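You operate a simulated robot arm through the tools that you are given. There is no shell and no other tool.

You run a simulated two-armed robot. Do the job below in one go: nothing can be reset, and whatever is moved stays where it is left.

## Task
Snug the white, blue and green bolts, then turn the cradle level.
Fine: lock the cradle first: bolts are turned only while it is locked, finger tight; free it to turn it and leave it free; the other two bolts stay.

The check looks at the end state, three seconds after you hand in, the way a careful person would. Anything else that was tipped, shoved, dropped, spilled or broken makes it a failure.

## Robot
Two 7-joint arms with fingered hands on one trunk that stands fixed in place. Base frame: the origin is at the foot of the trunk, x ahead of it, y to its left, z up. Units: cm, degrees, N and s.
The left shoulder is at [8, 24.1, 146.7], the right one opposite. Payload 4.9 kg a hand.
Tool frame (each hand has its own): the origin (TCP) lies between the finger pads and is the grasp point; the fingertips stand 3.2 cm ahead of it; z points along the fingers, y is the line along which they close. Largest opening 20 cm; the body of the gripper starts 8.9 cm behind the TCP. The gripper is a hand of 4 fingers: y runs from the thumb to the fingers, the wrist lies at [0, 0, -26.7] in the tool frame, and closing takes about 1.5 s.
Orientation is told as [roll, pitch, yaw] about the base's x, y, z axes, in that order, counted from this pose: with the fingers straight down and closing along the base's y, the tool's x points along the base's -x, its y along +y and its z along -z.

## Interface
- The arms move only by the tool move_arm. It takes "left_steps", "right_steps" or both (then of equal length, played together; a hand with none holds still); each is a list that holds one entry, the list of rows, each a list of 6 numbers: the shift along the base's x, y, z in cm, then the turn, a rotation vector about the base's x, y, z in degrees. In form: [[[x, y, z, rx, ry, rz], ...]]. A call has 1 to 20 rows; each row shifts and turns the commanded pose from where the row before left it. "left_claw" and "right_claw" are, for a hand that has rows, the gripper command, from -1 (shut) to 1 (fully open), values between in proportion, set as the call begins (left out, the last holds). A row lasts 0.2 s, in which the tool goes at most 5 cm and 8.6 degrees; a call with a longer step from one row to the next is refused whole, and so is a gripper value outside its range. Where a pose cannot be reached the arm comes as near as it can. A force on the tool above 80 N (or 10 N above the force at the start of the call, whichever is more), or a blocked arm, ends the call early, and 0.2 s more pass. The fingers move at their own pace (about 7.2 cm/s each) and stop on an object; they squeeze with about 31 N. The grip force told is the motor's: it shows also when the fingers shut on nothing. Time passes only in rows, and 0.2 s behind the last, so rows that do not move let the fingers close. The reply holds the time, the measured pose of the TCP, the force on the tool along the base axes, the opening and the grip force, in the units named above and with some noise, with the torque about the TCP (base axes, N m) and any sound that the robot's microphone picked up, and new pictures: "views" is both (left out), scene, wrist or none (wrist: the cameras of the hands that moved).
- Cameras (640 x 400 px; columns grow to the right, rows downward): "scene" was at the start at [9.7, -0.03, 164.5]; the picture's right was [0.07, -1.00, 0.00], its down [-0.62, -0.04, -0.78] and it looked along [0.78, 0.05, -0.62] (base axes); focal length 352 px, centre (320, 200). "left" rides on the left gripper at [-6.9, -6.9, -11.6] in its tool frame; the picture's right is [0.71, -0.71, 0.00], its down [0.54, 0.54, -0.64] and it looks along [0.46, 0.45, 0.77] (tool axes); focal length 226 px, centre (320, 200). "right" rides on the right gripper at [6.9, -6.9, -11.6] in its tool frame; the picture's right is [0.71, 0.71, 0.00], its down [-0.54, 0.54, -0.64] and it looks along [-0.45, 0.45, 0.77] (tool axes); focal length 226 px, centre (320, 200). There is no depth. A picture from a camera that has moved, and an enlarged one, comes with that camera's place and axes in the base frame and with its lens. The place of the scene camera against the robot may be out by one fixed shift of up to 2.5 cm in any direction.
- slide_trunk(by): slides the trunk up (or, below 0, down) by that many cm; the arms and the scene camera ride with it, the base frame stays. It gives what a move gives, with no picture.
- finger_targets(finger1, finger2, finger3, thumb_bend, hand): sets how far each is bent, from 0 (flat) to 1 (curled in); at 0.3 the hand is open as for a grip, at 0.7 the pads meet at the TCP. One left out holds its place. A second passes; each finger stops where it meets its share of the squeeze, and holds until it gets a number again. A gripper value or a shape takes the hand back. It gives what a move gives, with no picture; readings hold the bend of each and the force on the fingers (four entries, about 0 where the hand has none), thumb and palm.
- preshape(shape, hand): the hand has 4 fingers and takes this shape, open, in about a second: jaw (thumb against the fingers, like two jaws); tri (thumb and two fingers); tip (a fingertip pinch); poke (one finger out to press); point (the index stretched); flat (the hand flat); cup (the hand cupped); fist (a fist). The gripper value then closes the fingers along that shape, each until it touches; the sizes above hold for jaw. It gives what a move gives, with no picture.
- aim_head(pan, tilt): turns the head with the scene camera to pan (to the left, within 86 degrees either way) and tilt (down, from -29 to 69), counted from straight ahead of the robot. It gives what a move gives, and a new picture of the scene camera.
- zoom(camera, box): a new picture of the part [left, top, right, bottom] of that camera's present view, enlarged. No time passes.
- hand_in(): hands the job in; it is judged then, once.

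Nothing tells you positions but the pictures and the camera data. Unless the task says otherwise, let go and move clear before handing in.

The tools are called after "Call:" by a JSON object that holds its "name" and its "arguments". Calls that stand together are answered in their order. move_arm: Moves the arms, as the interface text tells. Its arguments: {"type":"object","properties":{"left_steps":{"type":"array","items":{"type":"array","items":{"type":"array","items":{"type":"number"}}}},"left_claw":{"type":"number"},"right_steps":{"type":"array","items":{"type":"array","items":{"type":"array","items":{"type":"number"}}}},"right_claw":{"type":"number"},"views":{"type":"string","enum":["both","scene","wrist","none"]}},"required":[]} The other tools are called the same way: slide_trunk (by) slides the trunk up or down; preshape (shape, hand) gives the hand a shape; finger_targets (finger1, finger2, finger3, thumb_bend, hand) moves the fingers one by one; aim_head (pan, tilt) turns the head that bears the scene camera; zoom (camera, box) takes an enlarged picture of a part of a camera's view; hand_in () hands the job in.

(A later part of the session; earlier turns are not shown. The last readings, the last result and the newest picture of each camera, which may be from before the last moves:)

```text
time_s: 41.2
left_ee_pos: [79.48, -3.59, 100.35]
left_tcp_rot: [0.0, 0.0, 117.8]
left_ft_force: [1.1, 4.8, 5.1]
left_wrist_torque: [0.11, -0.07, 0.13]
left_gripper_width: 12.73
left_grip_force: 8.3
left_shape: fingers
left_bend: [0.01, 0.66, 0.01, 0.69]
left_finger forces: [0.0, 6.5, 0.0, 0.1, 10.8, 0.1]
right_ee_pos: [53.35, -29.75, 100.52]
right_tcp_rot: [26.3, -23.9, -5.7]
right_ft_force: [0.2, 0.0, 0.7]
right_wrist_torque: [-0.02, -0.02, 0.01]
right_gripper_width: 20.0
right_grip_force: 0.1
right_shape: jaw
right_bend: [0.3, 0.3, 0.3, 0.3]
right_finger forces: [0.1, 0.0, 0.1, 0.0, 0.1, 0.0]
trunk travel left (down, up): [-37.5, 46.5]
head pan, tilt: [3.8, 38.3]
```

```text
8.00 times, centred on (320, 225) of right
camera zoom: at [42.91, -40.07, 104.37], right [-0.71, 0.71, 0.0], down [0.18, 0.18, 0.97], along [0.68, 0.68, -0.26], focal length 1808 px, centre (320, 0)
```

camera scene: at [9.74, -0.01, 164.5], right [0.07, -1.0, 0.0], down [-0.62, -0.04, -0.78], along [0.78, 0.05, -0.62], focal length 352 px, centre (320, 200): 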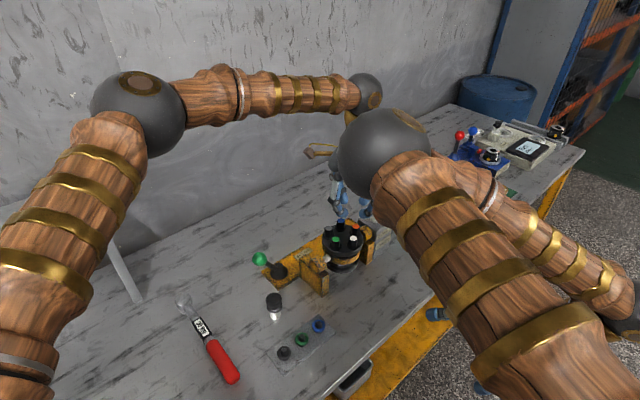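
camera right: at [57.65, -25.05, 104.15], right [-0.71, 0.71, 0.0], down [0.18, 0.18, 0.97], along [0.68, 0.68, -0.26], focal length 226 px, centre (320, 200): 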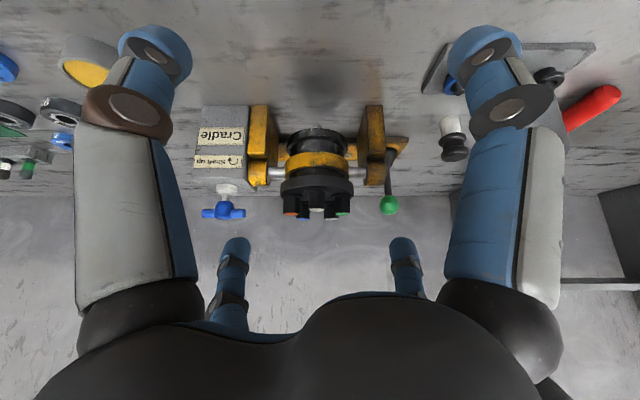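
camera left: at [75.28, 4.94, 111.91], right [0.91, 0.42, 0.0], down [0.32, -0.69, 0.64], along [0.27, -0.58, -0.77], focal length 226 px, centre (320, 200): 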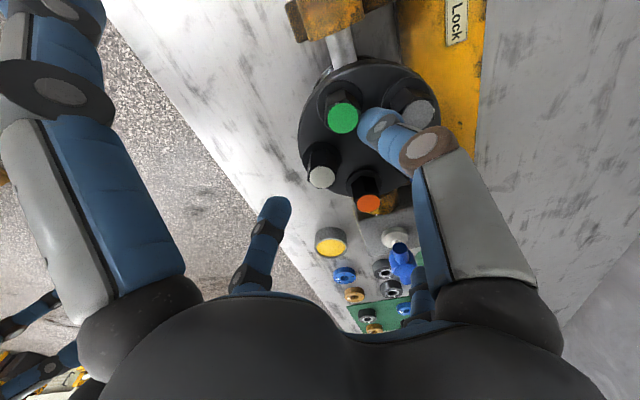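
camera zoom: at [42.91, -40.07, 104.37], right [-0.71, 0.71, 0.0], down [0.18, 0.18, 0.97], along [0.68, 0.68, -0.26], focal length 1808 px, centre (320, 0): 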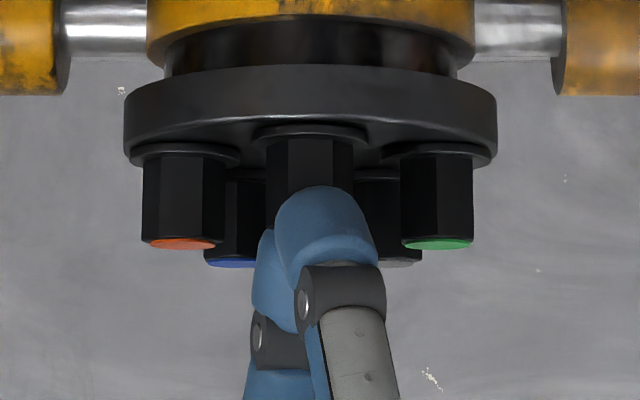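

Call:
{"name": "finger_targets", "arguments": {"hand": "left", "finger2": 0.56, "thumb_bend": 0.56}}

Call:
{"name": "zoom", "arguments": {"camera": "left", "box": [275, 100, 385, 195]}}

Call:
{"name": "move_arm", "arguments": {"left_steps": [[[0, 0, 0, 0, 0, 8.4], [0, 0, 0, 0, 0, 8.4], [0, 0, 0, 0, 0, 8.4], [0, 0, 0, 0, 0, 8.4], [0, 0, 0, 0, 0, 8.4]]], "views": "none"}}

Call:
{"name": "zoom", "arguments": {"camera": "left", "box": [275, 100, 385, 195]}}

```text
time_s: 42.2
left_ee_pos: [79.57, -3.67, 100.22]
left_tcp_rot: [0.1, 0.1, 117.9]
left_ft_force: [0.9, 0.2, -0.2]
left_wrist_torque: [-0.02, -0.04, 0.0]
left_gripper_width: 13.44
left_grip_force: 0.0
left_shape: fingers
left_bend: [0.01, 0.56, 0.01, 0.56]
left_finger forces: [0.0, 0.0, 0.0, 0.1, 0.0, 0.1]
right_ee_pos: [53.36, -29.82, 100.41]
right_tcp_rot: [26.3, -23.9, -5.8]
right_ft_force: [0.1, 0.4, -0.2]
right_wrist_torque: [-0.03, -0.02, 0.04]
right_gripper_width: 20.0
right_grip_force: 0.2
right_shape: jaw
right_bend: [0.3, 0.3, 0.3, 0.3]
right_finger forces: [0.1, 0.0, 0.1, 0.1, 0.0, 0.0]
trunk travel left (down, up): [-37.5, 46.5]
head pan, tilt: [3.8, 38.3]
```

```text
4.21 times, centred on (330, 148) of left
camera zoom: at [82.4, 5.61, 111.9], right [0.96, -0.29, 0.0], down [-0.22, -0.73, 0.64], along [-0.19, -0.61, -0.77], focal length 952 px, centre (278, 421)
```

zoom: 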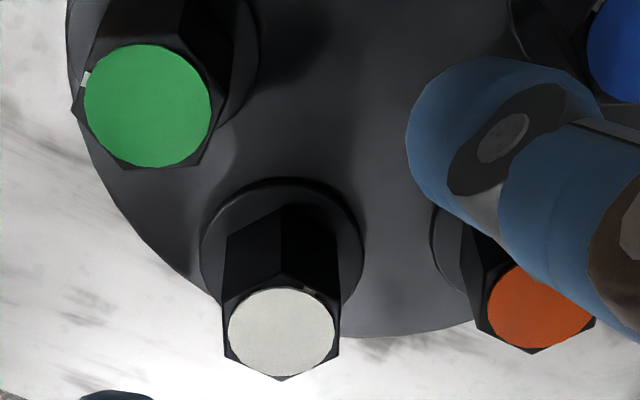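

```text
time_s: 43.4
left_ee_pos: [79.54, -3.67, 100.34]
left_tcp_rot: [0.0, -0.1, 160.0]
left_ft_force: [0.8, 0.0, -1.0]
left_wrist_torque: [-0.01, 0.01, -0.01]
left_gripper_width: 13.4
left_grip_force: 0.0
left_shape: fingers
left_bend: [0.01, 0.56, 0.01, 0.56]
left_finger forces: [0.0, 0.0, 0.0, 0.0, 0.0, 0.0]
right_ee_pos: [53.35, -29.81, 100.54]
right_tcp_rot: [26.4, -24.0, -5.6]
right_ft_force: [0.2, 1.0, 0.6]
right_wrist_torque: [0.01, 0.0, 0.01]
right_gripper_width: 20.02
right_grip_force: 0.1
right_shape: jaw
right_bend: [0.3, 0.3, 0.3, 0.3]
right_finger forces: [0.1, 0.1, 0.0, 0.0, 0.0, 0.1]
trunk travel left (down, up): [-37.5, 46.5]
head pan, tilt: [3.8, 38.3]
```

```text
4.21 times, centred on (330, 148) of left
camera zoom: at [75.4, 5.08, 111.91], right [0.91, 0.42, 0.0], down [0.32, -0.69, 0.64], along [0.27, -0.58, -0.77], focal length 952 px, centre (278, 421)
```

zoom: 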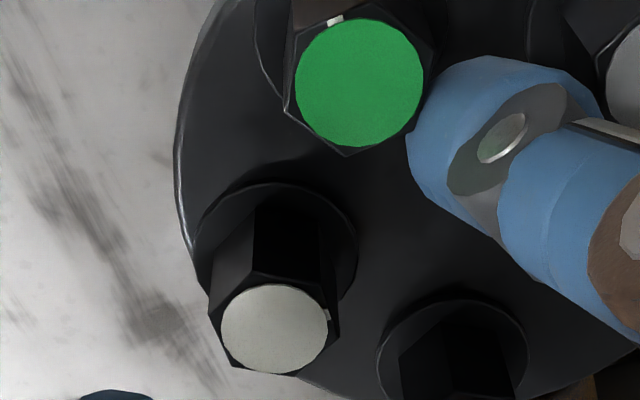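

The white mark didn't move at all in that stroke, so the bolt has seated and my two-finger pinch slips at about 0.13 Nm. I'll confirm snugness with a stronger four-digit grip over a small, safe angle. Lifting first to reshape.

Call:
{"name": "move_arm", "arguments": {"left_steps": [[[0, 0, 2, 0, 0, 0], [0, 0, 4, 0, 0, -6], [0, 0, 3, 0, 0, -6], [0, 0, 0, 0, 0, -6]]], "views": "none"}}

Call:
{"name": "finger_targets", "arguments": {"hand": "left", "finger1": 0.57, "finger2": 0.57, "finger3": 0.57, "thumb_bend": 0.57}}

Call:
{"name": "move_arm", "arguments": {"left_steps": [[[-0.05, 0, -3, 0, 0, 0], [0, 0, -3, 0, 0, 0], [0, 0, -1, 0, 0, 0], [0, 0, 0, 0, 0, 0]]], "views": "wrist"}}

Call:
{"name": "zoom", "arguments": {"camera": "left", "box": [255, 80, 415, 220]}}

Call:
{"name": "zoom", "arguments": {"camera": "right", "box": [285, 190, 355, 250]}}

```text
time_s: 44.4
left_ee_pos: [79.61, -3.67, 109.19]
left_tcp_rot: [0.0, -0.1, 141.8]
left_ft_force: [-0.2, -0.4, 0.4]
left_wrist_torque: [-0.02, 0.03, 0.0]
left_gripper_width: 13.44
left_grip_force: 0.2
left_shape: fingers
left_bend: [0.01, 0.56, 0.01, 0.56]
left_finger forces: [0.0, 0.1, 0.1, 0.0, 0.0, 0.1]
right_ee_pos: [53.38, -29.71, 100.39]
right_tcp_rot: [26.3, -23.9, -5.7]
right_ft_force: [0.0, 0.4, 0.0]
right_wrist_torque: [0.0, -0.04, -0.02]
right_gripper_width: 20.01
right_grip_force: 0.1
right_shape: jaw
right_bend: [0.3, 0.3, 0.3, 0.3]
right_finger forces: [0.0, 0.0, 0.0, 0.0, 0.0, 0.0]
trunk travel left (down, up): [-37.5, 46.5]
head pan, tilt: [3.8, 38.3]
```

```text
time_s: 45.4
left_ee_pos: [79.51, -3.62, 109.29]
left_tcp_rot: [0.0, 0.0, 141.9]
left_ft_force: [0.1, 0.3, 0.6]
left_wrist_torque: [-0.05, -0.02, 0.01]
left_gripper_width: 4.76
left_grip_force: 0.0
left_shape: fingers
left_bend: [0.56, 0.56, 0.56, 0.56]
left_finger forces: [0.0, 0.0, 0.0, 0.1, 0.1, 0.1]
right_ee_pos: [53.36, -29.57, 100.39]
right_tcp_rot: [26.4, -23.9, -5.8]
right_ft_force: [-0.1, 0.2, -0.4]
right_wrist_torque: [0.04, -0.04, 0.0]
right_gripper_width: 19.98
right_grip_force: 0.0
right_shape: jaw
right_bend: [0.3, 0.3, 0.3, 0.3]
right_finger forces: [0.0, 0.0, 0.0, 0.0, 0.1, 0.0]
trunk travel left (down, up): [-37.5, 46.5]
head pan, tilt: [3.8, 38.3]
```

```text
time_s: 46.4
left_ee_pos: [79.56, -3.81, 102.39]
left_tcp_rot: [0.0, 0.0, 141.9]
left_ft_force: [-0.5, 0.3, 0.1]
left_wrist_torque: [0.01, -0.03, 0.04]
left_gripper_width: 4.76
left_grip_force: 0.1
left_shape: fingers
left_bend: [0.56, 0.56, 0.56, 0.56]
left_finger forces: [0.0, 0.0, 0.1, 0.0, 0.1, 0.1]
right_ee_pos: [53.43, -29.69, 100.33]
right_tcp_rot: [26.3, -23.8, -5.7]
right_ft_force: [0.1, -0.4, -0.2]
right_wrist_torque: [0.01, -0.02, -0.02]
right_gripper_width: 19.97
right_grip_force: 0.1
right_shape: jaw
right_bend: [0.3, 0.3, 0.3, 0.3]
right_finger forces: [0.0, 0.1, 0.0, 0.0, 0.0, 0.0]
trunk travel left (down, up): [-37.5, 46.5]
head pan, tilt: [3.8, 38.3]
camera left: at [78.31, 5.9, 114.01], right [0.99, 0.12, 0.0], down [0.09, -0.76, 0.64], along [0.08, -0.64, -0.77], focal length 226 px, centre (320, 200)
```

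left: 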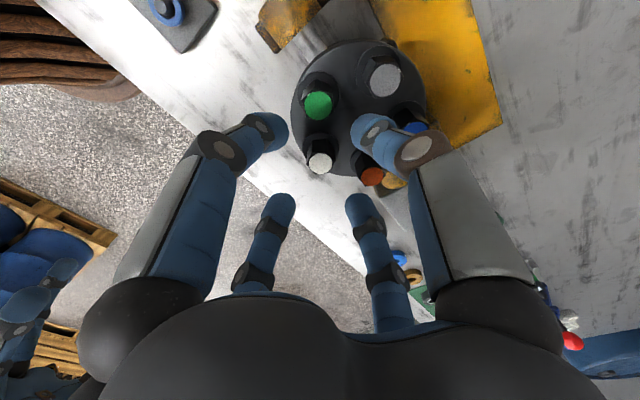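

```text
2.86 times, centred on (335, 150) of left
camera zoom: at [78.31, 5.9, 114.01], right [0.99, 0.12, 0.0], down [0.09, -0.76, 0.64], along [0.08, -0.64, -0.77], focal length 646 px, centre (277, 343)
```

zoom: 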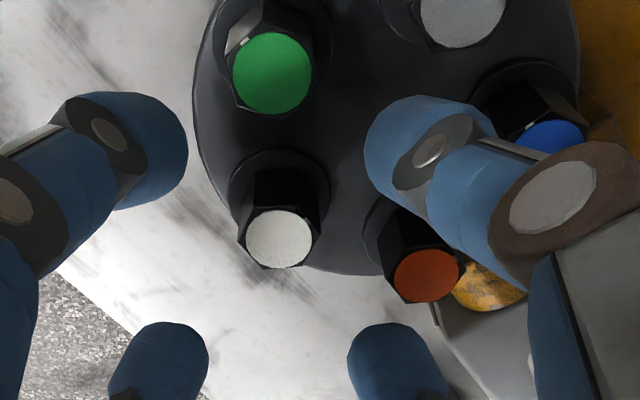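

```text
6.67 times, centred on (320, 220) of right
camera zoom: at [42.93, -40.13, 104.34], right [-0.71, 0.71, 0.0], down [0.18, 0.18, 0.97], along [0.68, 0.68, -0.26], focal length 1507 px, centre (320, 67)
```

zoom: 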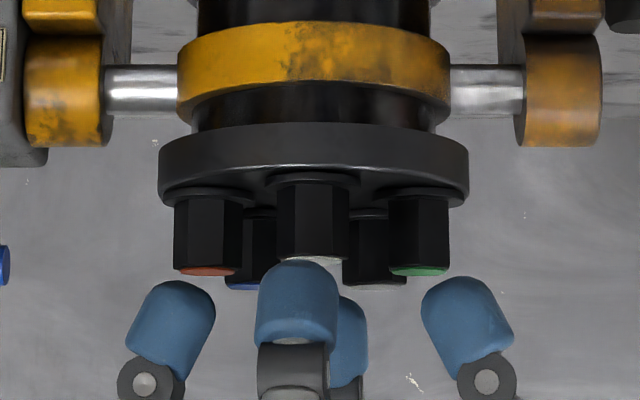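

The four-digit grip leaves too little room beside orange and green. Instead I'll try the "tip" shape with the gripper command, which may squeeze harder with just two digits. Lifting first to reshape.

Call:
{"name": "move_arm", "arguments": {"left_steps": [[[0, 0, 4, 0, 0, 0], [0, 0, 4, 0, 0, -7]]], "views": "none"}}

Call:
{"name": "preshape", "arguments": {"hand": "left", "shape": "tip"}}

Call:
{"name": "move_arm", "arguments": {"left_steps": [[[0, 0, 0, 0, 0, 0], [0, 0, 0, 0, 0, 0], [0, 0, 0, 0, 0, 0], [0, 0, 0, 0, 0, 0], [0, 0, 0, 0, 0, 0], [0, 0, -2, 0, 0, 0], [0, 0, -3, 0, 0, 0], [0, 0, 0, 0, 0, 0]]], "left_claw": -0.6, "views": "wrist"}}

Call:
{"name": "zoom", "arguments": {"camera": "right", "box": [220, 170, 420, 290]}}

```text
time_s: 47.0
left_ee_pos: [79.19, -3.57, 110.24]
left_tcp_rot: [0.1, 0.0, 134.8]
left_ft_force: [0.2, 0.7, -0.1]
left_wrist_torque: [-0.02, -0.05, -0.05]
left_gripper_width: 4.75
left_grip_force: 0.0
left_shape: fingers
left_bend: [0.56, 0.56, 0.56, 0.56]
left_finger forces: [0.0, 0.0, 0.1, 0.0, 0.0, 0.0]
right_ee_pos: [53.35, -29.68, 100.54]
right_tcp_rot: [26.3, -24.0, -5.7]
right_ft_force: [1.2, -0.4, -0.7]
right_wrist_torque: [-0.02, -0.03, -0.03]
right_gripper_width: 20.0
right_grip_force: 0.1
right_shape: jaw
right_bend: [0.3, 0.3, 0.3, 0.3]
right_finger forces: [0.0, 0.1, 0.0, 0.1, 0.0, 0.0]
trunk travel left (down, up): [-37.5, 46.5]
head pan, tilt: [3.8, 38.3]
```

```text
time_s: 47.9
left_ee_pos: [79.34, -3.67, 110.25]
left_tcp_rot: [0.0, -0.1, 134.9]
left_ft_force: [0.5, -0.2, 0.9]
left_wrist_torque: [0.0, 0.04, 0.0]
left_gripper_width: 19.97
left_grip_force: 0.0
left_shape: tip
left_bend: [0.16, 0.3, 0.16, 0.3]
left_finger forces: [0.0, 0.0, 0.0, 0.0, 0.0, 0.1]
right_ee_pos: [53.32, -29.71, 100.47]
right_tcp_rot: [26.3, -23.9, -5.7]
right_ft_force: [-0.1, -0.2, 0.2]
right_wrist_torque: [-0.02, 0.0, -0.03]
right_gripper_width: 19.97
right_grip_force: 0.1
right_shape: jaw
right_bend: [0.3, 0.3, 0.3, 0.3]
right_finger forces: [0.0, 0.0, 0.0, 0.0, 0.1, 0.0]
trunk travel left (down, up): [-37.5, 46.5]
head pan, tilt: [3.8, 38.3]
```

```text
time_s: 49.7
left_ee_pos: [79.4, -3.67, 105.32]
left_tcp_rot: [0.0, 0.0, 135.0]
left_ft_force: [-0.1, -0.1, -0.4]
left_wrist_torque: [0.01, 0.02, 0.01]
left_gripper_width: 4.03
left_grip_force: 0.0
left_shape: tip
left_bend: [0.16, 0.54, 0.16, 0.53]
left_finger forces: [0.0, 0.0, 0.1, 0.0, 0.0, 0.0]
right_ee_pos: [53.33, -29.73, 100.64]
right_tcp_rot: [26.3, -23.9, -5.6]
right_ft_force: [-0.2, -0.3, -0.1]
right_wrist_torque: [0.03, -0.02, 0.01]
right_gripper_width: 19.97
right_grip_force: 0.0
right_shape: jaw
right_bend: [0.3, 0.3, 0.3, 0.3]
right_finger forces: [0.1, 0.0, 0.1, 0.0, 0.0, 0.0]
trunk travel left (down, up): [-37.5, 46.5]
head pan, tilt: [3.8, 38.3]
camera left: at [79.38, 5.99, 116.95], right [1.0, 0.0, 0.0], down [0.0, -0.77, 0.64], along [0.0, -0.64, -0.77], focal length 226 px, centre (320, 200)
```

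left: 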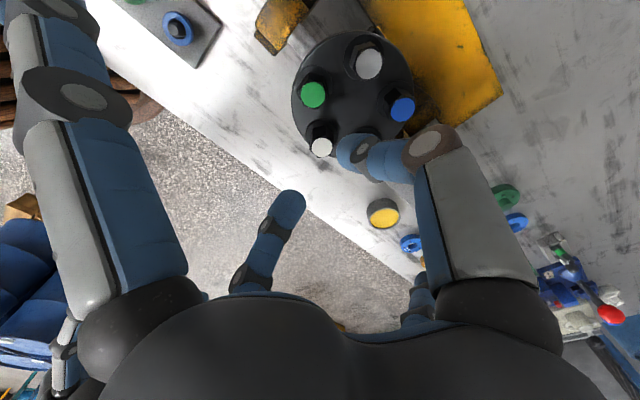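

```text
3.20 times, centred on (320, 230) of right
camera zoom: at [42.89, -40.13, 104.36], right [-0.71, 0.71, 0.0], down [0.18, 0.18, 0.97], along [0.68, 0.68, -0.26], focal length 723 px, centre (320, 104)
```

zoom: 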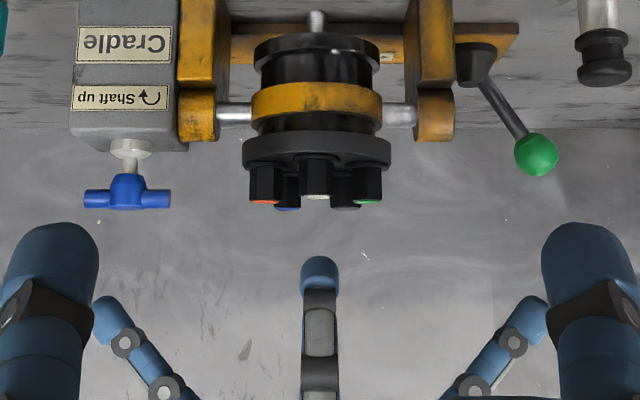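

The splayed tips still clear the T-handle by over 1 cm. Descending, gripping with full squeeze, then turning clockwise in small steps.

Call:
{"name": "move_arm", "arguments": {"left_steps": [[[0.1, 0, -2, 0, 0, 0], [0, 0, -2, 0, 0, 0], [0, 0, -1.1, 0, 0, 0], [0, 0, 0, 0, 0, 0]]], "views": "none"}}

Call:
{"name": "move_arm", "arguments": {"left_steps": [[[0, 0, 0, 0, 0, 0], [0, 0, 0, 0, 0, 0], [0, 0, 0, 0, 0, 0], [0, 0, 0, 0, 0, 0]]], "left_claw": -1, "views": "none"}}

Call:
{"name": "zoom", "arguments": {"camera": "left", "box": [275, 100, 385, 195]}}

Call:
{"name": "move_arm", "arguments": {"left_steps": [[[0, 0, 0, 0, 0, -4], [0, 0, 0, 0, 0, -4]]], "views": "none"}}

Call:
{"name": "zoom", "arguments": {"camera": "left", "box": [275, 100, 385, 195]}}

```text
time_s: 50.7
left_ee_pos: [79.44, -3.74, 100.08]
left_tcp_rot: [0.1, 0.0, 135.0]
left_ft_force: [-0.1, -0.3, -1.0]
left_wrist_torque: [0.0, 0.0, 0.0]
left_gripper_width: 4.01
left_grip_force: 0.0
left_shape: tip
left_bend: [0.16, 0.54, 0.16, 0.53]
left_finger forces: [0.1, 0.0, 0.0, 0.0, 0.0, 0.0]
right_ee_pos: [53.44, -29.62, 100.32]
right_tcp_rot: [26.3, -23.9, -5.7]
right_ft_force: [0.1, 0.4, 0.4]
right_wrist_torque: [0.0, 0.02, 0.06]
right_gripper_width: 19.99
right_grip_force: 0.1
right_shape: jaw
right_bend: [0.3, 0.3, 0.3, 0.3]
right_finger forces: [0.1, 0.0, 0.0, 0.1, 0.1, 0.0]
trunk travel left (down, up): [-37.5, 46.5]
head pan, tilt: [3.8, 38.3]
```

```text
time_s: 51.7
left_ee_pos: [79.43, -3.86, 100.29]
left_tcp_rot: [-0.1, 0.0, 134.9]
left_ft_force: [-0.4, -3.1, 7.8]
left_wrist_torque: [-0.13, 0.04, -0.03]
left_gripper_width: 1.42
left_grip_force: 30.7
left_shape: tip
left_bend: [0.28, 0.75, 0.28, 0.66]
left_finger forces: [0.0, 30.1, 0.0, 0.0, 27.9, 0.0]
right_ee_pos: [53.13, -29.78, 100.43]
right_tcp_rot: [26.3, -23.9, -5.7]
right_ft_force: [0.4, 0.0, 0.8]
right_wrist_torque: [-0.03, 0.01, 0.01]
right_gripper_width: 19.96
right_grip_force: 0.0
right_shape: jaw
right_bend: [0.3, 0.3, 0.3, 0.3]
right_finger forces: [0.0, 0.1, 0.1, 0.0, 0.0, 0.0]
trunk travel left (down, up): [-37.5, 46.5]
head pan, tilt: [3.8, 38.3]
```

```text
4.21 times, centred on (330, 148) of left
camera zoom: at [79.46, 5.89, 111.89], right [1.0, 0.0, 0.0], down [0.0, -0.77, 0.64], along [0.0, -0.64, -0.77], focal length 952 px, centre (278, 421)
```

zoom: 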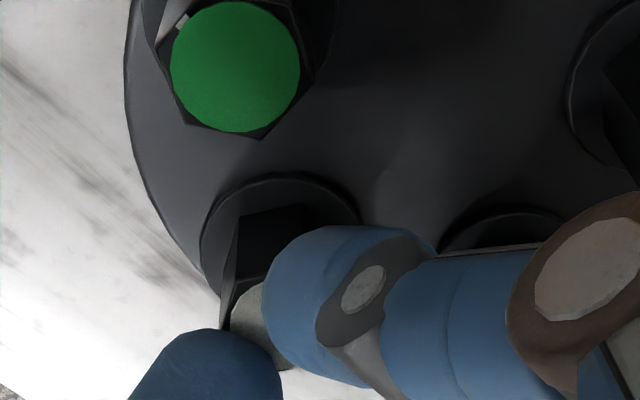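

```text
time_s: 52.3
left_ee_pos: [79.34, -3.73, 100.15]
left_tcp_rot: [0.0, 0.0, 126.8]
left_ft_force: [-4.3, -3.0, 9.4]
left_wrist_torque: [-0.12, 0.16, 0.26]
left_gripper_width: 1.38
left_grip_force: 31.1
left_shape: tip
left_bend: [0.29, 0.75, 0.29, 0.66]
left_finger forces: [0.0, 32.2, 0.0, 0.0, 31.6, 0.0]
right_ee_pos: [53.04, -29.73, 100.53]
right_tcp_rot: [26.4, -24.0, -5.7]
right_ft_force: [0.5, 0.3, -0.6]
right_wrist_torque: [0.02, -0.04, 0.03]
right_gripper_width: 20.0
right_grip_force: 0.1
right_shape: jaw
right_bend: [0.3, 0.3, 0.3, 0.3]
right_finger forces: [0.0, 0.0, 0.0, 0.1, 0.0, 0.0]
trunk travel left (down, up): [-37.5, 46.5]
head pan, tilt: [3.8, 38.3]
```

```text
4.21 times, centred on (330, 148) of left
camera zoom: at [80.75, 5.89, 111.92], right [0.99, -0.14, 0.0], down [-0.11, -0.76, 0.64], along [-0.09, -0.64, -0.77], focal length 952 px, centre (278, 421)
```

zoom: 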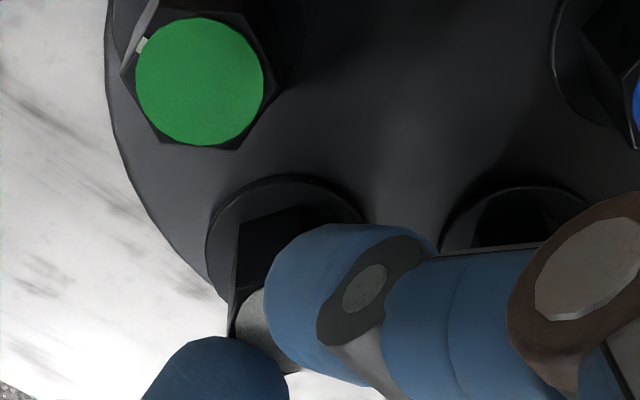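

Call:
{"name": "move_arm", "arguments": {"left_steps": [[[0, 0, 0, 0, 0, -4], [0, 0, 0, 0, 0, -4]]], "views": "none"}}

Call:
{"name": "zoom", "arguments": {"camera": "left", "box": [275, 100, 385, 195]}}

Call:
{"name": "zoom", "arguments": {"camera": "right", "box": [220, 150, 420, 290]}}

```text
time_s: 52.9
left_ee_pos: [79.43, -3.47, 100.32]
left_tcp_rot: [0.1, 0.1, 118.8]
left_ft_force: [-11.2, 1.1, 8.8]
left_wrist_torque: [-0.03, 0.56, 0.34]
left_gripper_width: 1.34
left_grip_force: 30.8
left_shape: tip
left_bend: [0.29, 0.75, 0.29, 0.66]
left_finger forces: [0.0, 33.5, 0.1, 0.0, 28.7, 0.1]
right_ee_pos: [53.2, -29.54, 100.54]
right_tcp_rot: [26.2, -24.0, -5.6]
right_ft_force: [0.6, 0.0, -0.3]
right_wrist_torque: [-0.04, 0.0, 0.01]
right_gripper_width: 20.02
right_grip_force: 0.0
right_shape: jaw
right_bend: [0.3, 0.3, 0.3, 0.3]
right_finger forces: [0.1, 0.1, 0.0, 0.0, 0.0, 0.1]
trunk travel left (down, up): [-37.5, 46.5]
head pan, tilt: [3.8, 38.3]
```

```text
4.21 times, centred on (330, 148) of left
camera zoom: at [82.04, 5.74, 111.96], right [0.96, -0.28, 0.0], down [-0.21, -0.74, 0.64], along [-0.18, -0.62, -0.77], focal length 952 px, centre (278, 421)
```

zoom: 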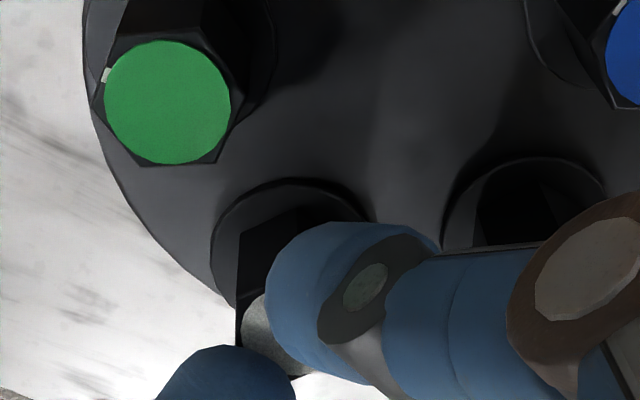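

```text
2.86 times, centred on (320, 220) of right
camera zoom: at [42.75, -40.07, 104.44], right [-0.71, 0.71, 0.0], down [0.18, 0.18, 0.97], along [0.68, 0.68, -0.26], focal length 646 px, centre (320, 143)
```

zoom: 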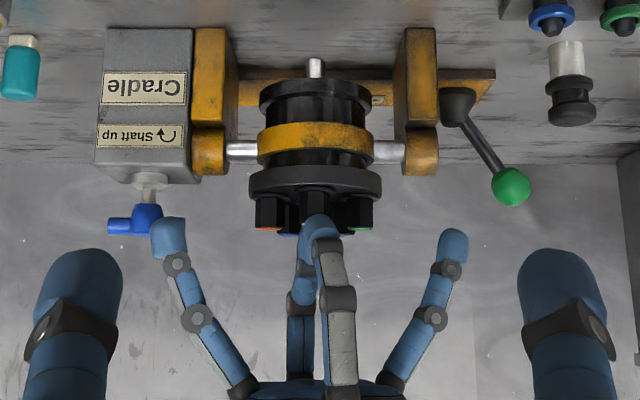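

The torque reached about 0.34 Nm and the white bolt holds firm, so it is snug. I'll release, lift, and check the marks.

Call:
{"name": "move_arm", "arguments": {"left_steps": [[[0, 0, 0, 0, 0, 3], [0, 0, 0, 0, 0, 0], [0, 0, 0, 0, 0, 0], [0, 0, 3, 0, 0, 0], [0, 0, 4, 0, 0, 4], [0, 0, 3, 0, 0, 8]]], "left_claw": -0.6, "views": "wrist"}}

Call:
{"name": "zoom", "arguments": {"camera": "left", "box": [280, 30, 420, 170]}}

```text
time_s: 54.3
left_ee_pos: [79.58, -3.64, 110.15]
left_tcp_rot: [0.0, 0.0, 134.0]
left_ft_force: [-0.1, -0.1, 0.0]
left_wrist_torque: [0.01, -0.02, 0.02]
left_gripper_width: 4.01
left_grip_force: 0.0
left_shape: tip
left_bend: [0.16, 0.54, 0.16, 0.53]
left_finger forces: [0.0, 0.1, 0.0, 0.0, 0.0, 0.0]
right_ee_pos: [53.37, -29.71, 100.56]
right_tcp_rot: [26.3, -23.9, -5.8]
right_ft_force: [0.1, 0.3, -0.1]
right_wrist_torque: [-0.02, 0.02, 0.02]
right_gripper_width: 20.01
right_grip_force: 0.1
right_shape: jaw
right_bend: [0.3, 0.3, 0.3, 0.3]
right_finger forces: [0.0, 0.1, 0.1, 0.1, 0.1, 0.0]
trunk travel left (down, up): [-37.5, 46.5]
head pan, tilt: [3.8, 38.3]
camera left: at [79.79, 5.91, 121.79], right [1.0, -0.02, 0.0], down [-0.01, -0.77, 0.64], along [-0.01, -0.64, -0.77], focal length 226 px, centre (320, 200)
```

left: 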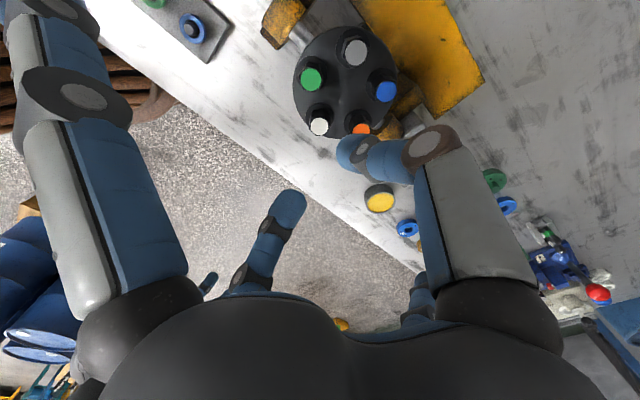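

```text
2.86 times, centred on (350, 100) of left
camera zoom: at [79.79, 5.91, 121.79], right [1.0, -0.02, 0.0], down [-0.01, -0.77, 0.64], along [-0.01, -0.64, -0.77], focal length 646 px, centre (234, 486)
```

zoom: 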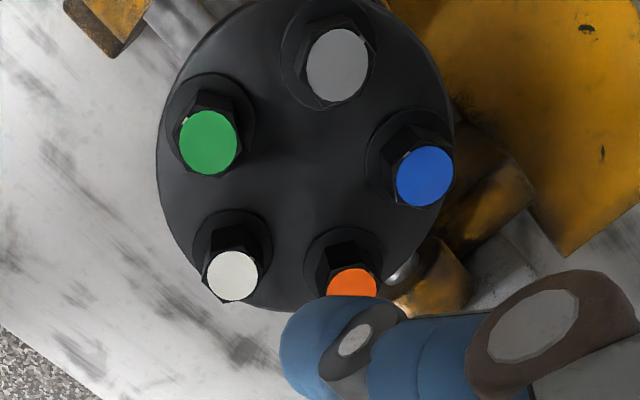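

White is done. For blue at about [86.35, -0.2], I'll go back to splayed fingers and start the pinch at yaw 125.

Call:
{"name": "finger_targets", "arguments": {"hand": "left", "finger1": 0, "finger2": 0.55, "finger3": 0, "thumb_bend": 0.55}}

Call:
{"name": "move_arm", "arguments": {"left_steps": [[[2, 1, 0, 0, 0, -4], [2, 1, 0, 0, 0, -5], [2, 1, -2, 0, 0, 0], [0.8, 0.45, -2, 0, 0, 0], [0, 0, -2, 0, 0, 0], [0, 0, 0, 0, 0, 0]]], "views": "wrist"}}

Call:
{"name": "zoom", "arguments": {"camera": "left", "box": [255, 80, 415, 220]}}

Call:
{"name": "zoom", "arguments": {"camera": "right", "box": [220, 150, 420, 290]}}

```text
time_s: 55.3
left_ee_pos: [79.57, -3.9, 110.0]
left_tcp_rot: [0.0, 0.0, 133.8]
left_ft_force: [-0.4, -0.3, 0.0]
left_wrist_torque: [-0.01, 0.0, 0.02]
left_gripper_width: 13.51
left_grip_force: 0.1
left_shape: fingers
left_bend: [0.01, 0.55, 0.01, 0.55]
left_finger forces: [0.1, 0.0, 0.0, 0.1, 0.0, 0.0]
right_ee_pos: [53.37, -29.67, 100.48]
right_tcp_rot: [26.4, -23.9, -5.6]
right_ft_force: [0.1, -0.5, -0.2]
right_wrist_torque: [0.03, 0.0, 0.0]
right_gripper_width: 19.99
right_grip_force: 0.1
right_shape: jaw
right_bend: [0.3, 0.3, 0.3, 0.3]
right_finger forces: [0.0, 0.0, 0.0, 0.0, 0.0, 0.0]
trunk travel left (down, up): [-37.5, 46.5]
head pan, tilt: [3.8, 38.3]
```

```text
time_s: 56.7
left_ee_pos: [86.32, -0.34, 104.09]
left_tcp_rot: [0.0, 0.0, 124.8]
left_ft_force: [-0.8, 0.3, -0.4]
left_wrist_torque: [0.01, 0.03, -0.01]
left_gripper_width: 13.51
left_grip_force: 0.2
left_shape: fingers
left_bend: [0.01, 0.55, 0.01, 0.55]
left_finger forces: [0.1, 0.1, 0.0, 0.0, 0.1, 0.0]
right_ee_pos: [53.49, -29.62, 100.55]
right_tcp_rot: [26.3, -23.9, -5.7]
right_ft_force: [0.8, 0.2, 0.0]
right_wrist_torque: [-0.03, 0.01, 0.04]
right_gripper_width: 19.99
right_grip_force: 0.0
right_shape: jaw
right_bend: [0.3, 0.3, 0.3, 0.3]
right_finger forces: [0.0, 0.1, 0.1, 0.1, 0.0, 0.0]
trunk travel left (down, up): [-37.5, 46.5]
head pan, tilt: [3.8, 38.3]
camera left: at [88.06, 9.19, 115.75], right [0.98, -0.17, 0.0], down [-0.13, -0.75, 0.64], along [-0.11, -0.63, -0.77], focal length 226 px, centre (320, 200)
```

left: 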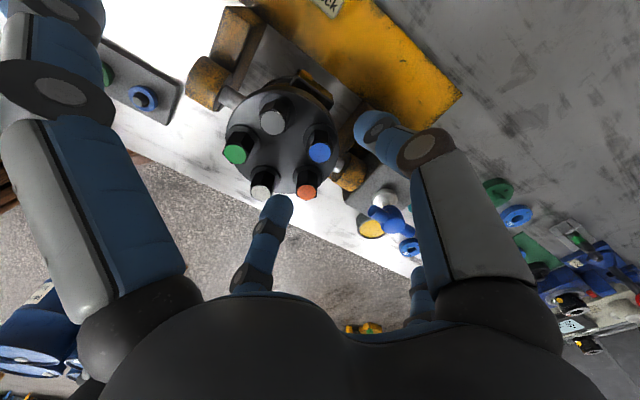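

```text
2.86 times, centred on (335, 150) of left
camera zoom: at [88.06, 9.19, 115.75], right [0.98, -0.17, 0.0], down [-0.13, -0.75, 0.64], along [-0.11, -0.63, -0.77], focal length 646 px, centre (277, 343)
```

zoom: 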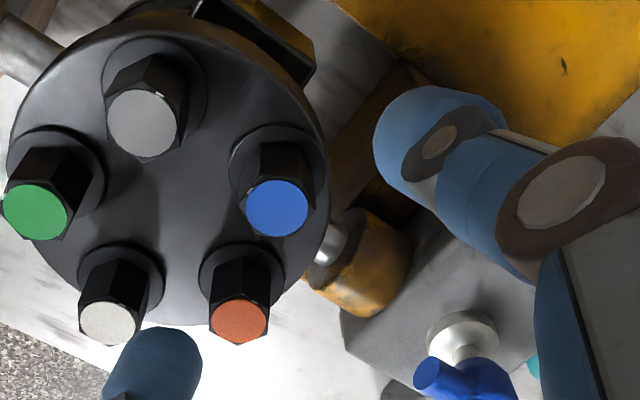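

```text
2.86 times, centred on (320, 220) of right
camera zoom: at [42.93, -40.13, 104.34], right [-0.71, 0.71, 0.0], down [0.18, 0.18, 0.97], along [0.68, 0.68, -0.26], focal length 646 px, centre (320, 143)
```

zoom: 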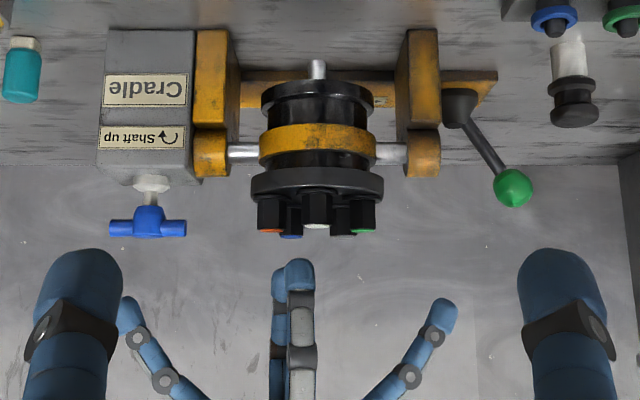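

Call:
{"name": "zoom", "arguments": {"camera": "left", "box": [290, 120, 345, 205]}}

Call:
{"name": "zoom", "arguments": {"camera": "left", "box": [215, 95, 295, 205]}}

```text
4.71 times, centred on (318, 162) of left
camera zoom: at [88.06, 9.19, 115.75], right [0.98, -0.17, 0.0], down [-0.13, -0.75, 0.64], along [-0.11, -0.63, -0.77], focal length 1064 px, centre (332, 376)
```

zoom: 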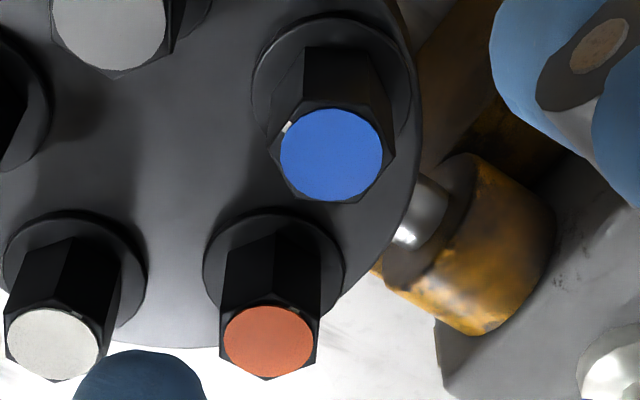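

```text
3.64 times, centred on (255, 150) of left
camera zoom: at [88.06, 9.19, 115.75], right [0.98, -0.17, 0.0], down [-0.13, -0.75, 0.64], along [-0.11, -0.63, -0.77], focal length 822 px, centre (556, 382)
```

zoom: 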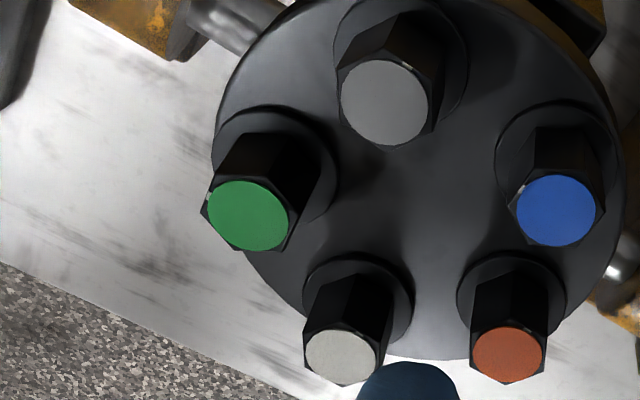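

The hand is centred over blue. Descending and gripping.

Call:
{"name": "move_arm", "arguments": {"left_steps": [[[0.05, 0, -1.4, 0, 0, 0], [0, 0, -1.4, 0, 0, 0], [0, 0, -1.0, 0, 0, 0], [0, 0, 0, 0, 0, 0]]], "views": "none"}}

Call:
{"name": "zoom", "arguments": {"camera": "right", "box": [220, 150, 420, 290]}}

Call:
{"name": "finger_targets", "arguments": {"hand": "left", "finger2": 0.72, "thumb_bend": 0.72}}

Call:
{"name": "zoom", "arguments": {"camera": "left", "box": [275, 100, 385, 195]}}

```text
time_s: 57.7
left_ee_pos: [86.28, -0.3, 100.25]
left_tcp_rot: [-0.1, 0.0, 124.9]
left_ft_force: [-0.2, 0.1, -0.1]
left_wrist_torque: [0.01, 0.01, -0.01]
left_gripper_width: 13.54
left_grip_force: 0.0
left_shape: fingers
left_bend: [0.01, 0.55, 0.01, 0.55]
left_finger forces: [0.1, 0.0, 0.0, 0.0, 0.0, 0.0]
right_ee_pos: [53.42, -29.79, 100.47]
right_tcp_rot: [26.3, -23.8, -5.7]
right_ft_force: [-0.9, 0.3, 0.3]
right_wrist_torque: [0.01, 0.01, 0.02]
right_gripper_width: 19.97
right_grip_force: 0.0
right_shape: jaw
right_bend: [0.3, 0.3, 0.3, 0.3]
right_finger forces: [0.0, 0.0, 0.0, 0.1, 0.0, 0.0]
trunk travel left (down, up): [-37.5, 46.5]
head pan, tilt: [3.8, 38.3]
```

```text
2.86 times, centred on (320, 220) of right
camera zoom: at [42.93, -40.12, 104.34], right [-0.71, 0.71, 0.0], down [0.18, 0.18, 0.97], along [0.68, 0.68, -0.26], focal length 646 px, centre (320, 143)
```

zoom: 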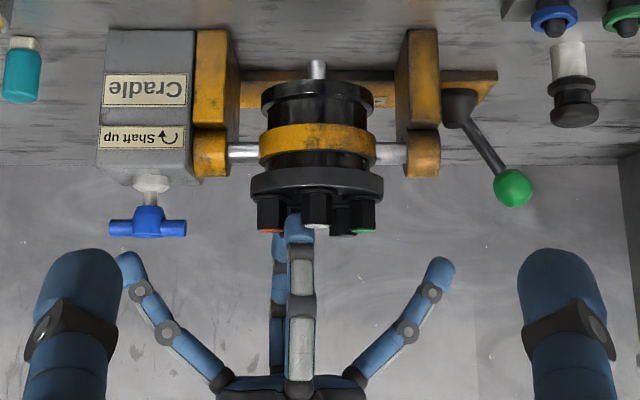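

```text
time_s: 58.7
left_ee_pos: [86.4, -0.37, 100.23]
left_tcp_rot: [-0.1, 0.0, 124.9]
left_ft_force: [1.5, 1.5, 1.1]
left_wrist_torque: [0.06, -0.03, 0.0]
left_gripper_width: 12.74
left_grip_force: 7.0
left_shape: fingers
left_bend: [0.01, 0.66, 0.01, 0.68]
left_finger forces: [0.0, 6.8, 0.0, 0.1, 7.9, 0.1]
right_ee_pos: [53.31, -29.63, 100.47]
right_tcp_rot: [26.3, -23.8, -5.7]
right_ft_force: [-0.4, -0.4, 0.8]
right_wrist_torque: [0.0, 0.0, -0.02]
right_gripper_width: 19.97
right_grip_force: 0.0
right_shape: jaw
right_bend: [0.3, 0.3, 0.3, 0.3]
right_finger forces: [0.1, 0.1, 0.0, 0.1, 0.0, 0.0]
trunk travel left (down, up): [-37.5, 46.5]
head pan, tilt: [3.8, 38.3]
```

```text
4.21 times, centred on (330, 148) of left
camera zoom: at [88.11, 9.2, 111.99], right [0.98, -0.17, 0.0], down [-0.13, -0.75, 0.64], along [-0.11, -0.63, -0.77], focal length 952 px, centre (278, 421)
```

zoom: 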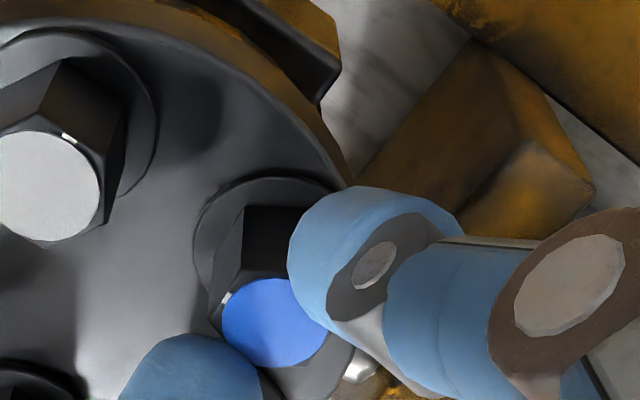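

Gripped, with the blue mark visible. Turning clockwise 51° in two parts.

Call:
{"name": "move_arm", "arguments": {"left_steps": [[[0, 0, 0, 0, 0, -6], [0, 0, 0, 0, 0, -6], [0, 0, 0, 0, 0, -6], [0, 0, 0, 0, 0, -6]]], "views": "none"}}

Call:
{"name": "move_arm", "arguments": {"left_steps": [[[0, 0, 0, 0, 0, -6], [0, 0, 0, 0, 0, -6], [0, 0, 0, 0, 0, -6], [0, 0, 0, 0, 0, -6]]], "views": "none"}}

Call:
{"name": "zoom", "arguments": {"camera": "left", "box": [275, 100, 385, 195]}}

Call:
{"name": "zoom", "arguments": {"camera": "right", "box": [220, 150, 420, 290]}}

```text
time_s: 59.7
left_ee_pos: [86.45, -0.32, 100.48]
left_tcp_rot: [-0.1, 0.1, 100.9]
left_ft_force: [1.3, -0.8, 3.5]
left_wrist_torque: [0.0, -0.08, 0.04]
left_gripper_width: 12.72
left_grip_force: 6.6
left_shape: fingers
left_bend: [0.01, 0.67, 0.01, 0.68]
left_finger forces: [0.0, 5.9, 0.1, 0.1, 7.0, 0.1]
right_ee_pos: [53.39, -29.72, 100.46]
right_tcp_rot: [26.3, -23.8, -5.6]
right_ft_force: [0.0, -0.8, 0.5]
right_wrist_torque: [0.0, 0.01, -0.01]
right_gripper_width: 19.98
right_grip_force: 0.0
right_shape: jaw
right_bend: [0.3, 0.3, 0.3, 0.3]
right_finger forces: [0.0, 0.0, 0.1, 0.1, 0.0, 0.1]
trunk travel left (down, up): [-37.5, 46.5]
head pan, tilt: [3.8, 38.3]
```

```text
time_s: 60.7
left_ee_pos: [86.4, -0.38, 100.33]
left_tcp_rot: [-0.1, 0.1, 76.9]
left_ft_force: [3.8, -0.8, 4.3]
left_wrist_torque: [-0.04, -0.12, 0.0]
left_gripper_width: 12.7
left_grip_force: 7.0
left_shape: fingers
left_bend: [0.01, 0.67, 0.01, 0.68]
left_finger forces: [0.1, 5.1, 0.1, 0.1, 8.4, 0.0]
right_ee_pos: [53.45, -29.83, 100.55]
right_tcp_rot: [26.3, -23.8, -5.7]
right_ft_force: [0.3, 0.0, 0.1]
right_wrist_torque: [-0.01, 0.02, -0.02]
right_gripper_width: 20.0
right_grip_force: 0.0
right_shape: jaw
right_bend: [0.3, 0.3, 0.3, 0.3]
right_finger forces: [0.0, 0.1, 0.0, 0.0, 0.1, 0.0]
trunk travel left (down, up): [-37.5, 46.5]
head pan, tilt: [3.8, 38.3]
```

```text
4.21 times, centred on (330, 148) of left
camera zoom: at [94.69, 4.82, 112.07], right [0.53, -0.85, 0.0], down [-0.65, -0.4, 0.64], along [-0.55, -0.34, -0.77], focal length 952 px, centre (278, 421)
```

zoom: 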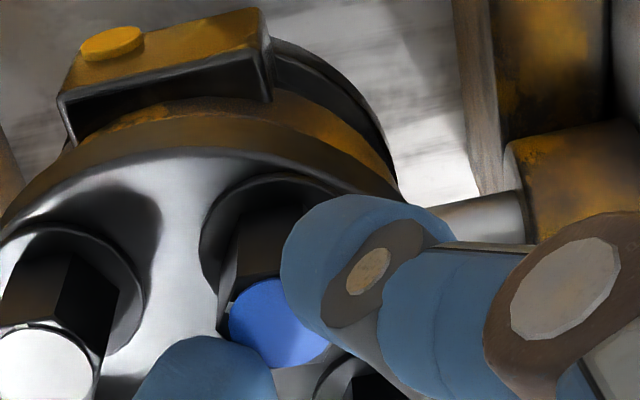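

```text
2.86 times, centred on (320, 220) of right
camera zoom: at [42.93, -40.13, 104.34], right [-0.71, 0.71, 0.0], down [0.18, 0.18, 0.97], along [0.68, 0.68, -0.26], focal length 646 px, centre (320, 143)
```

zoom: 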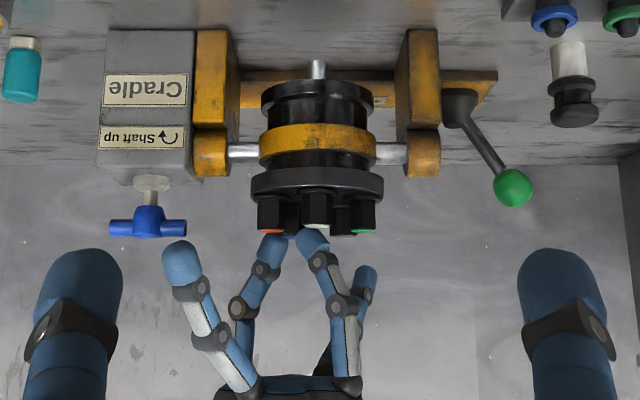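

Blue followed about 48° freely. Regripping for another stroke.

Call:
{"name": "finger_targets", "arguments": {"hand": "left", "finger2": 0.56, "thumb_bend": 0.56}}

Call:
{"name": "move_arm", "arguments": {"left_steps": [[[0, 0, 0, 0, 0, 8.4], [0, 0, 0, 0, 0, 8.4], [0, 0, 0, 0, 0, 8.4], [0, 0, 0, 0, 0, 8.4], [0, 0, 0, 0, 0, 8.4], [0, 0, 0, 0, 0, 6]]], "views": "none"}}

Call:
{"name": "zoom", "arguments": {"camera": "left", "box": [275, 100, 385, 195]}}

Call:
{"name": "finger_targets", "arguments": {"hand": "left", "finger2": 0.72, "thumb_bend": 0.72}}

Call:
{"name": "move_arm", "arguments": {"left_steps": [[[0, 0, 0, 0, 0, -6], [0, 0, 0, 0, 0, -6], [0, 0, 0, 0, 0, -6], [0, 0, 0, 0, 0, -6]]], "views": "none"}}

Call:
{"name": "move_arm", "arguments": {"left_steps": [[[0, 0, 0, 0, 0, -6], [0, 0, 0, 0, 0, -6], [0, 0, 0, 0, 0, -6], [0, 0, 0, 0, 0, -6]]], "views": "none"}}

Call:
{"name": "zoom", "arguments": {"camera": "left", "box": [275, 100, 385, 195]}}

```text
time_s: 61.7
left_ee_pos: [86.34, -0.18, 100.41]
left_tcp_rot: [0.0, 0.1, 76.9]
left_ft_force: [-0.3, 0.5, -0.2]
left_wrist_torque: [-0.03, 0.0, 0.01]
left_gripper_width: 13.41
left_grip_force: 0.1
left_shape: fingers
left_bend: [0.01, 0.56, 0.01, 0.56]
left_finger forces: [0.0, 0.0, 0.1, 0.0, 0.0, 0.0]
right_ee_pos: [53.36, -29.71, 100.39]
right_tcp_rot: [26.4, -23.9, -5.7]
right_ft_force: [-0.3, 0.0, -0.8]
right_wrist_torque: [-0.01, 0.02, 0.0]
right_gripper_width: 19.97
right_grip_force: 0.0
right_shape: jaw
right_bend: [0.3, 0.3, 0.3, 0.3]
right_finger forces: [0.0, 0.0, 0.0, 0.0, 0.0, 0.0]
trunk travel left (down, up): [-37.5, 46.5]
head pan, tilt: [3.8, 38.3]
```

```text
time_s: 63.1
left_ee_pos: [86.3, -0.26, 100.43]
left_tcp_rot: [0.0, 0.0, 125.1]
left_ft_force: [0.3, -0.6, -0.7]
left_wrist_torque: [-0.01, -0.02, 0.01]
left_gripper_width: 13.42
left_grip_force: 0.1
left_shape: fingers
left_bend: [0.01, 0.56, 0.01, 0.56]
left_finger forces: [0.0, 0.0, 0.0, 0.0, 0.0, 0.0]
right_ee_pos: [53.29, -29.74, 100.55]
right_tcp_rot: [26.2, -23.9, -5.6]
right_ft_force: [0.0, -0.1, 0.2]
right_wrist_torque: [0.01, 0.03, -0.03]
right_gripper_width: 20.0
right_grip_force: 0.1
right_shape: jaw
right_bend: [0.3, 0.3, 0.3, 0.3]
right_finger forces: [0.0, 0.0, 0.1, 0.0, 0.1, 0.1]
trunk travel left (down, up): [-37.5, 46.5]
head pan, tilt: [3.8, 38.3]
```

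```text
4.21 times, centred on (330, 148) of left
camera zoom: at [88.1, 9.32, 112.06], right [0.98, -0.17, 0.0], down [-0.13, -0.75, 0.64], along [-0.11, -0.63, -0.77], focal length 952 px, centre (278, 421)
```

zoom: 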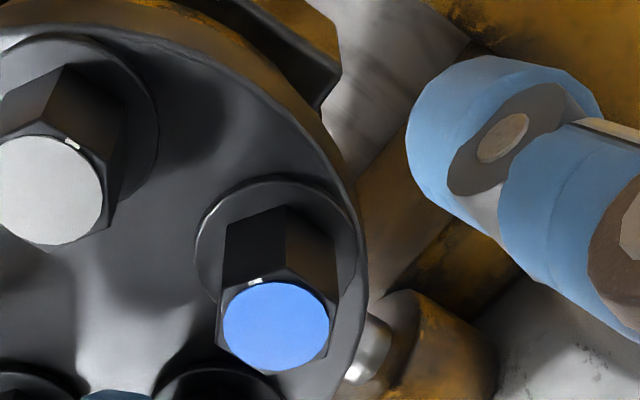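

```text
time_s: 64.1
left_ee_pos: [86.31, -0.27, 100.54]
left_tcp_rot: [0.0, 0.0, 124.9]
left_ft_force: [-0.9, -3.4, 8.9]
left_wrist_torque: [-0.15, 0.12, -0.02]
left_gripper_width: 12.62
left_grip_force: 9.2
left_shape: fingers
left_bend: [0.01, 0.68, 0.01, 0.71]
left_finger forces: [0.1, 13.6, 0.0, 0.0, 5.2, 0.0]
right_ee_pos: [53.28, -29.86, 100.56]
right_tcp_rot: [26.4, -24.1, -5.7]
right_ft_force: [1.3, -1.2, 0.0]
right_wrist_torque: [0.02, 0.02, 0.01]
right_gripper_width: 20.01
right_grip_force: 0.2
right_shape: jaw
right_bend: [0.3, 0.3, 0.3, 0.3]
right_finger forces: [0.0, 0.0, 0.0, 0.0, 0.0, 0.1]
trunk travel left (down, up): [-37.5, 46.5]
head pan, tilt: [3.8, 38.3]
```

```text
time_s: 65.1
left_ee_pos: [86.32, -0.28, 100.48]
left_tcp_rot: [0.0, 0.0, 100.7]
left_ft_force: [1.7, -4.6, 14.2]
left_wrist_torque: [-0.13, -0.06, 0.02]
left_gripper_width: 12.62
left_grip_force: 13.0
left_shape: fingers
left_bend: [0.01, 0.68, 0.01, 0.71]
left_finger forces: [0.0, 13.1, 0.1, 0.0, 13.1, 0.1]
right_ee_pos: [53.29, -29.75, 100.55]
right_tcp_rot: [26.4, -23.9, -5.8]
right_ft_force: [0.4, -0.6, -0.2]
right_wrist_torque: [-0.01, -0.01, -0.04]
right_gripper_width: 19.99
right_grip_force: 0.1
right_shape: jaw
right_bend: [0.3, 0.3, 0.3, 0.3]
right_finger forces: [0.1, 0.1, 0.0, 0.0, 0.1, 0.0]
trunk travel left (down, up): [-37.5, 46.5]
head pan, tilt: [3.8, 38.3]
```

```text
time_s: 66.1
left_ee_pos: [86.39, -0.32, 100.52]
left_tcp_rot: [-0.1, 0.0, 76.8]
left_ft_force: [5.7, -5.4, 19.1]
left_wrist_torque: [-0.25, -0.31, 0.06]
left_gripper_width: 12.68
left_grip_force: 16.5
left_shape: fingers
left_bend: [0.01, 0.68, 0.01, 0.71]
left_finger forces: [0.1, 9.3, 0.0, 0.0, 22.2, 0.1]
right_ee_pos: [53.19, -29.85, 100.57]
right_tcp_rot: [26.4, -24.0, -5.6]
right_ft_force: [0.7, 0.0, -0.3]
right_wrist_torque: [0.0, 0.0, 0.01]
right_gripper_width: 20.02
right_grip_force: 0.0
right_shape: jaw
right_bend: [0.3, 0.3, 0.3, 0.3]
right_finger forces: [0.0, 0.0, 0.0, 0.0, 0.1, 0.0]
trunk travel left (down, up): [-37.5, 46.5]
head pan, tilt: [3.8, 38.3]
```

```text
4.21 times, centred on (330, 148) of left
camera zoom: at [94.6, 4.84, 112.18], right [0.53, -0.85, 0.0], down [-0.65, -0.4, 0.64], along [-0.54, -0.34, -0.77], focal length 952 px, centre (278, 421)
```

zoom: 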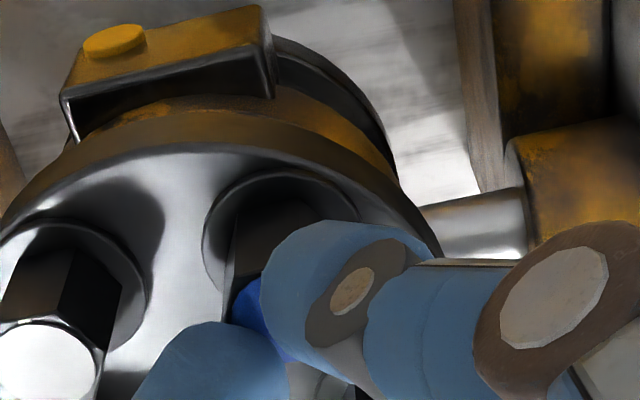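

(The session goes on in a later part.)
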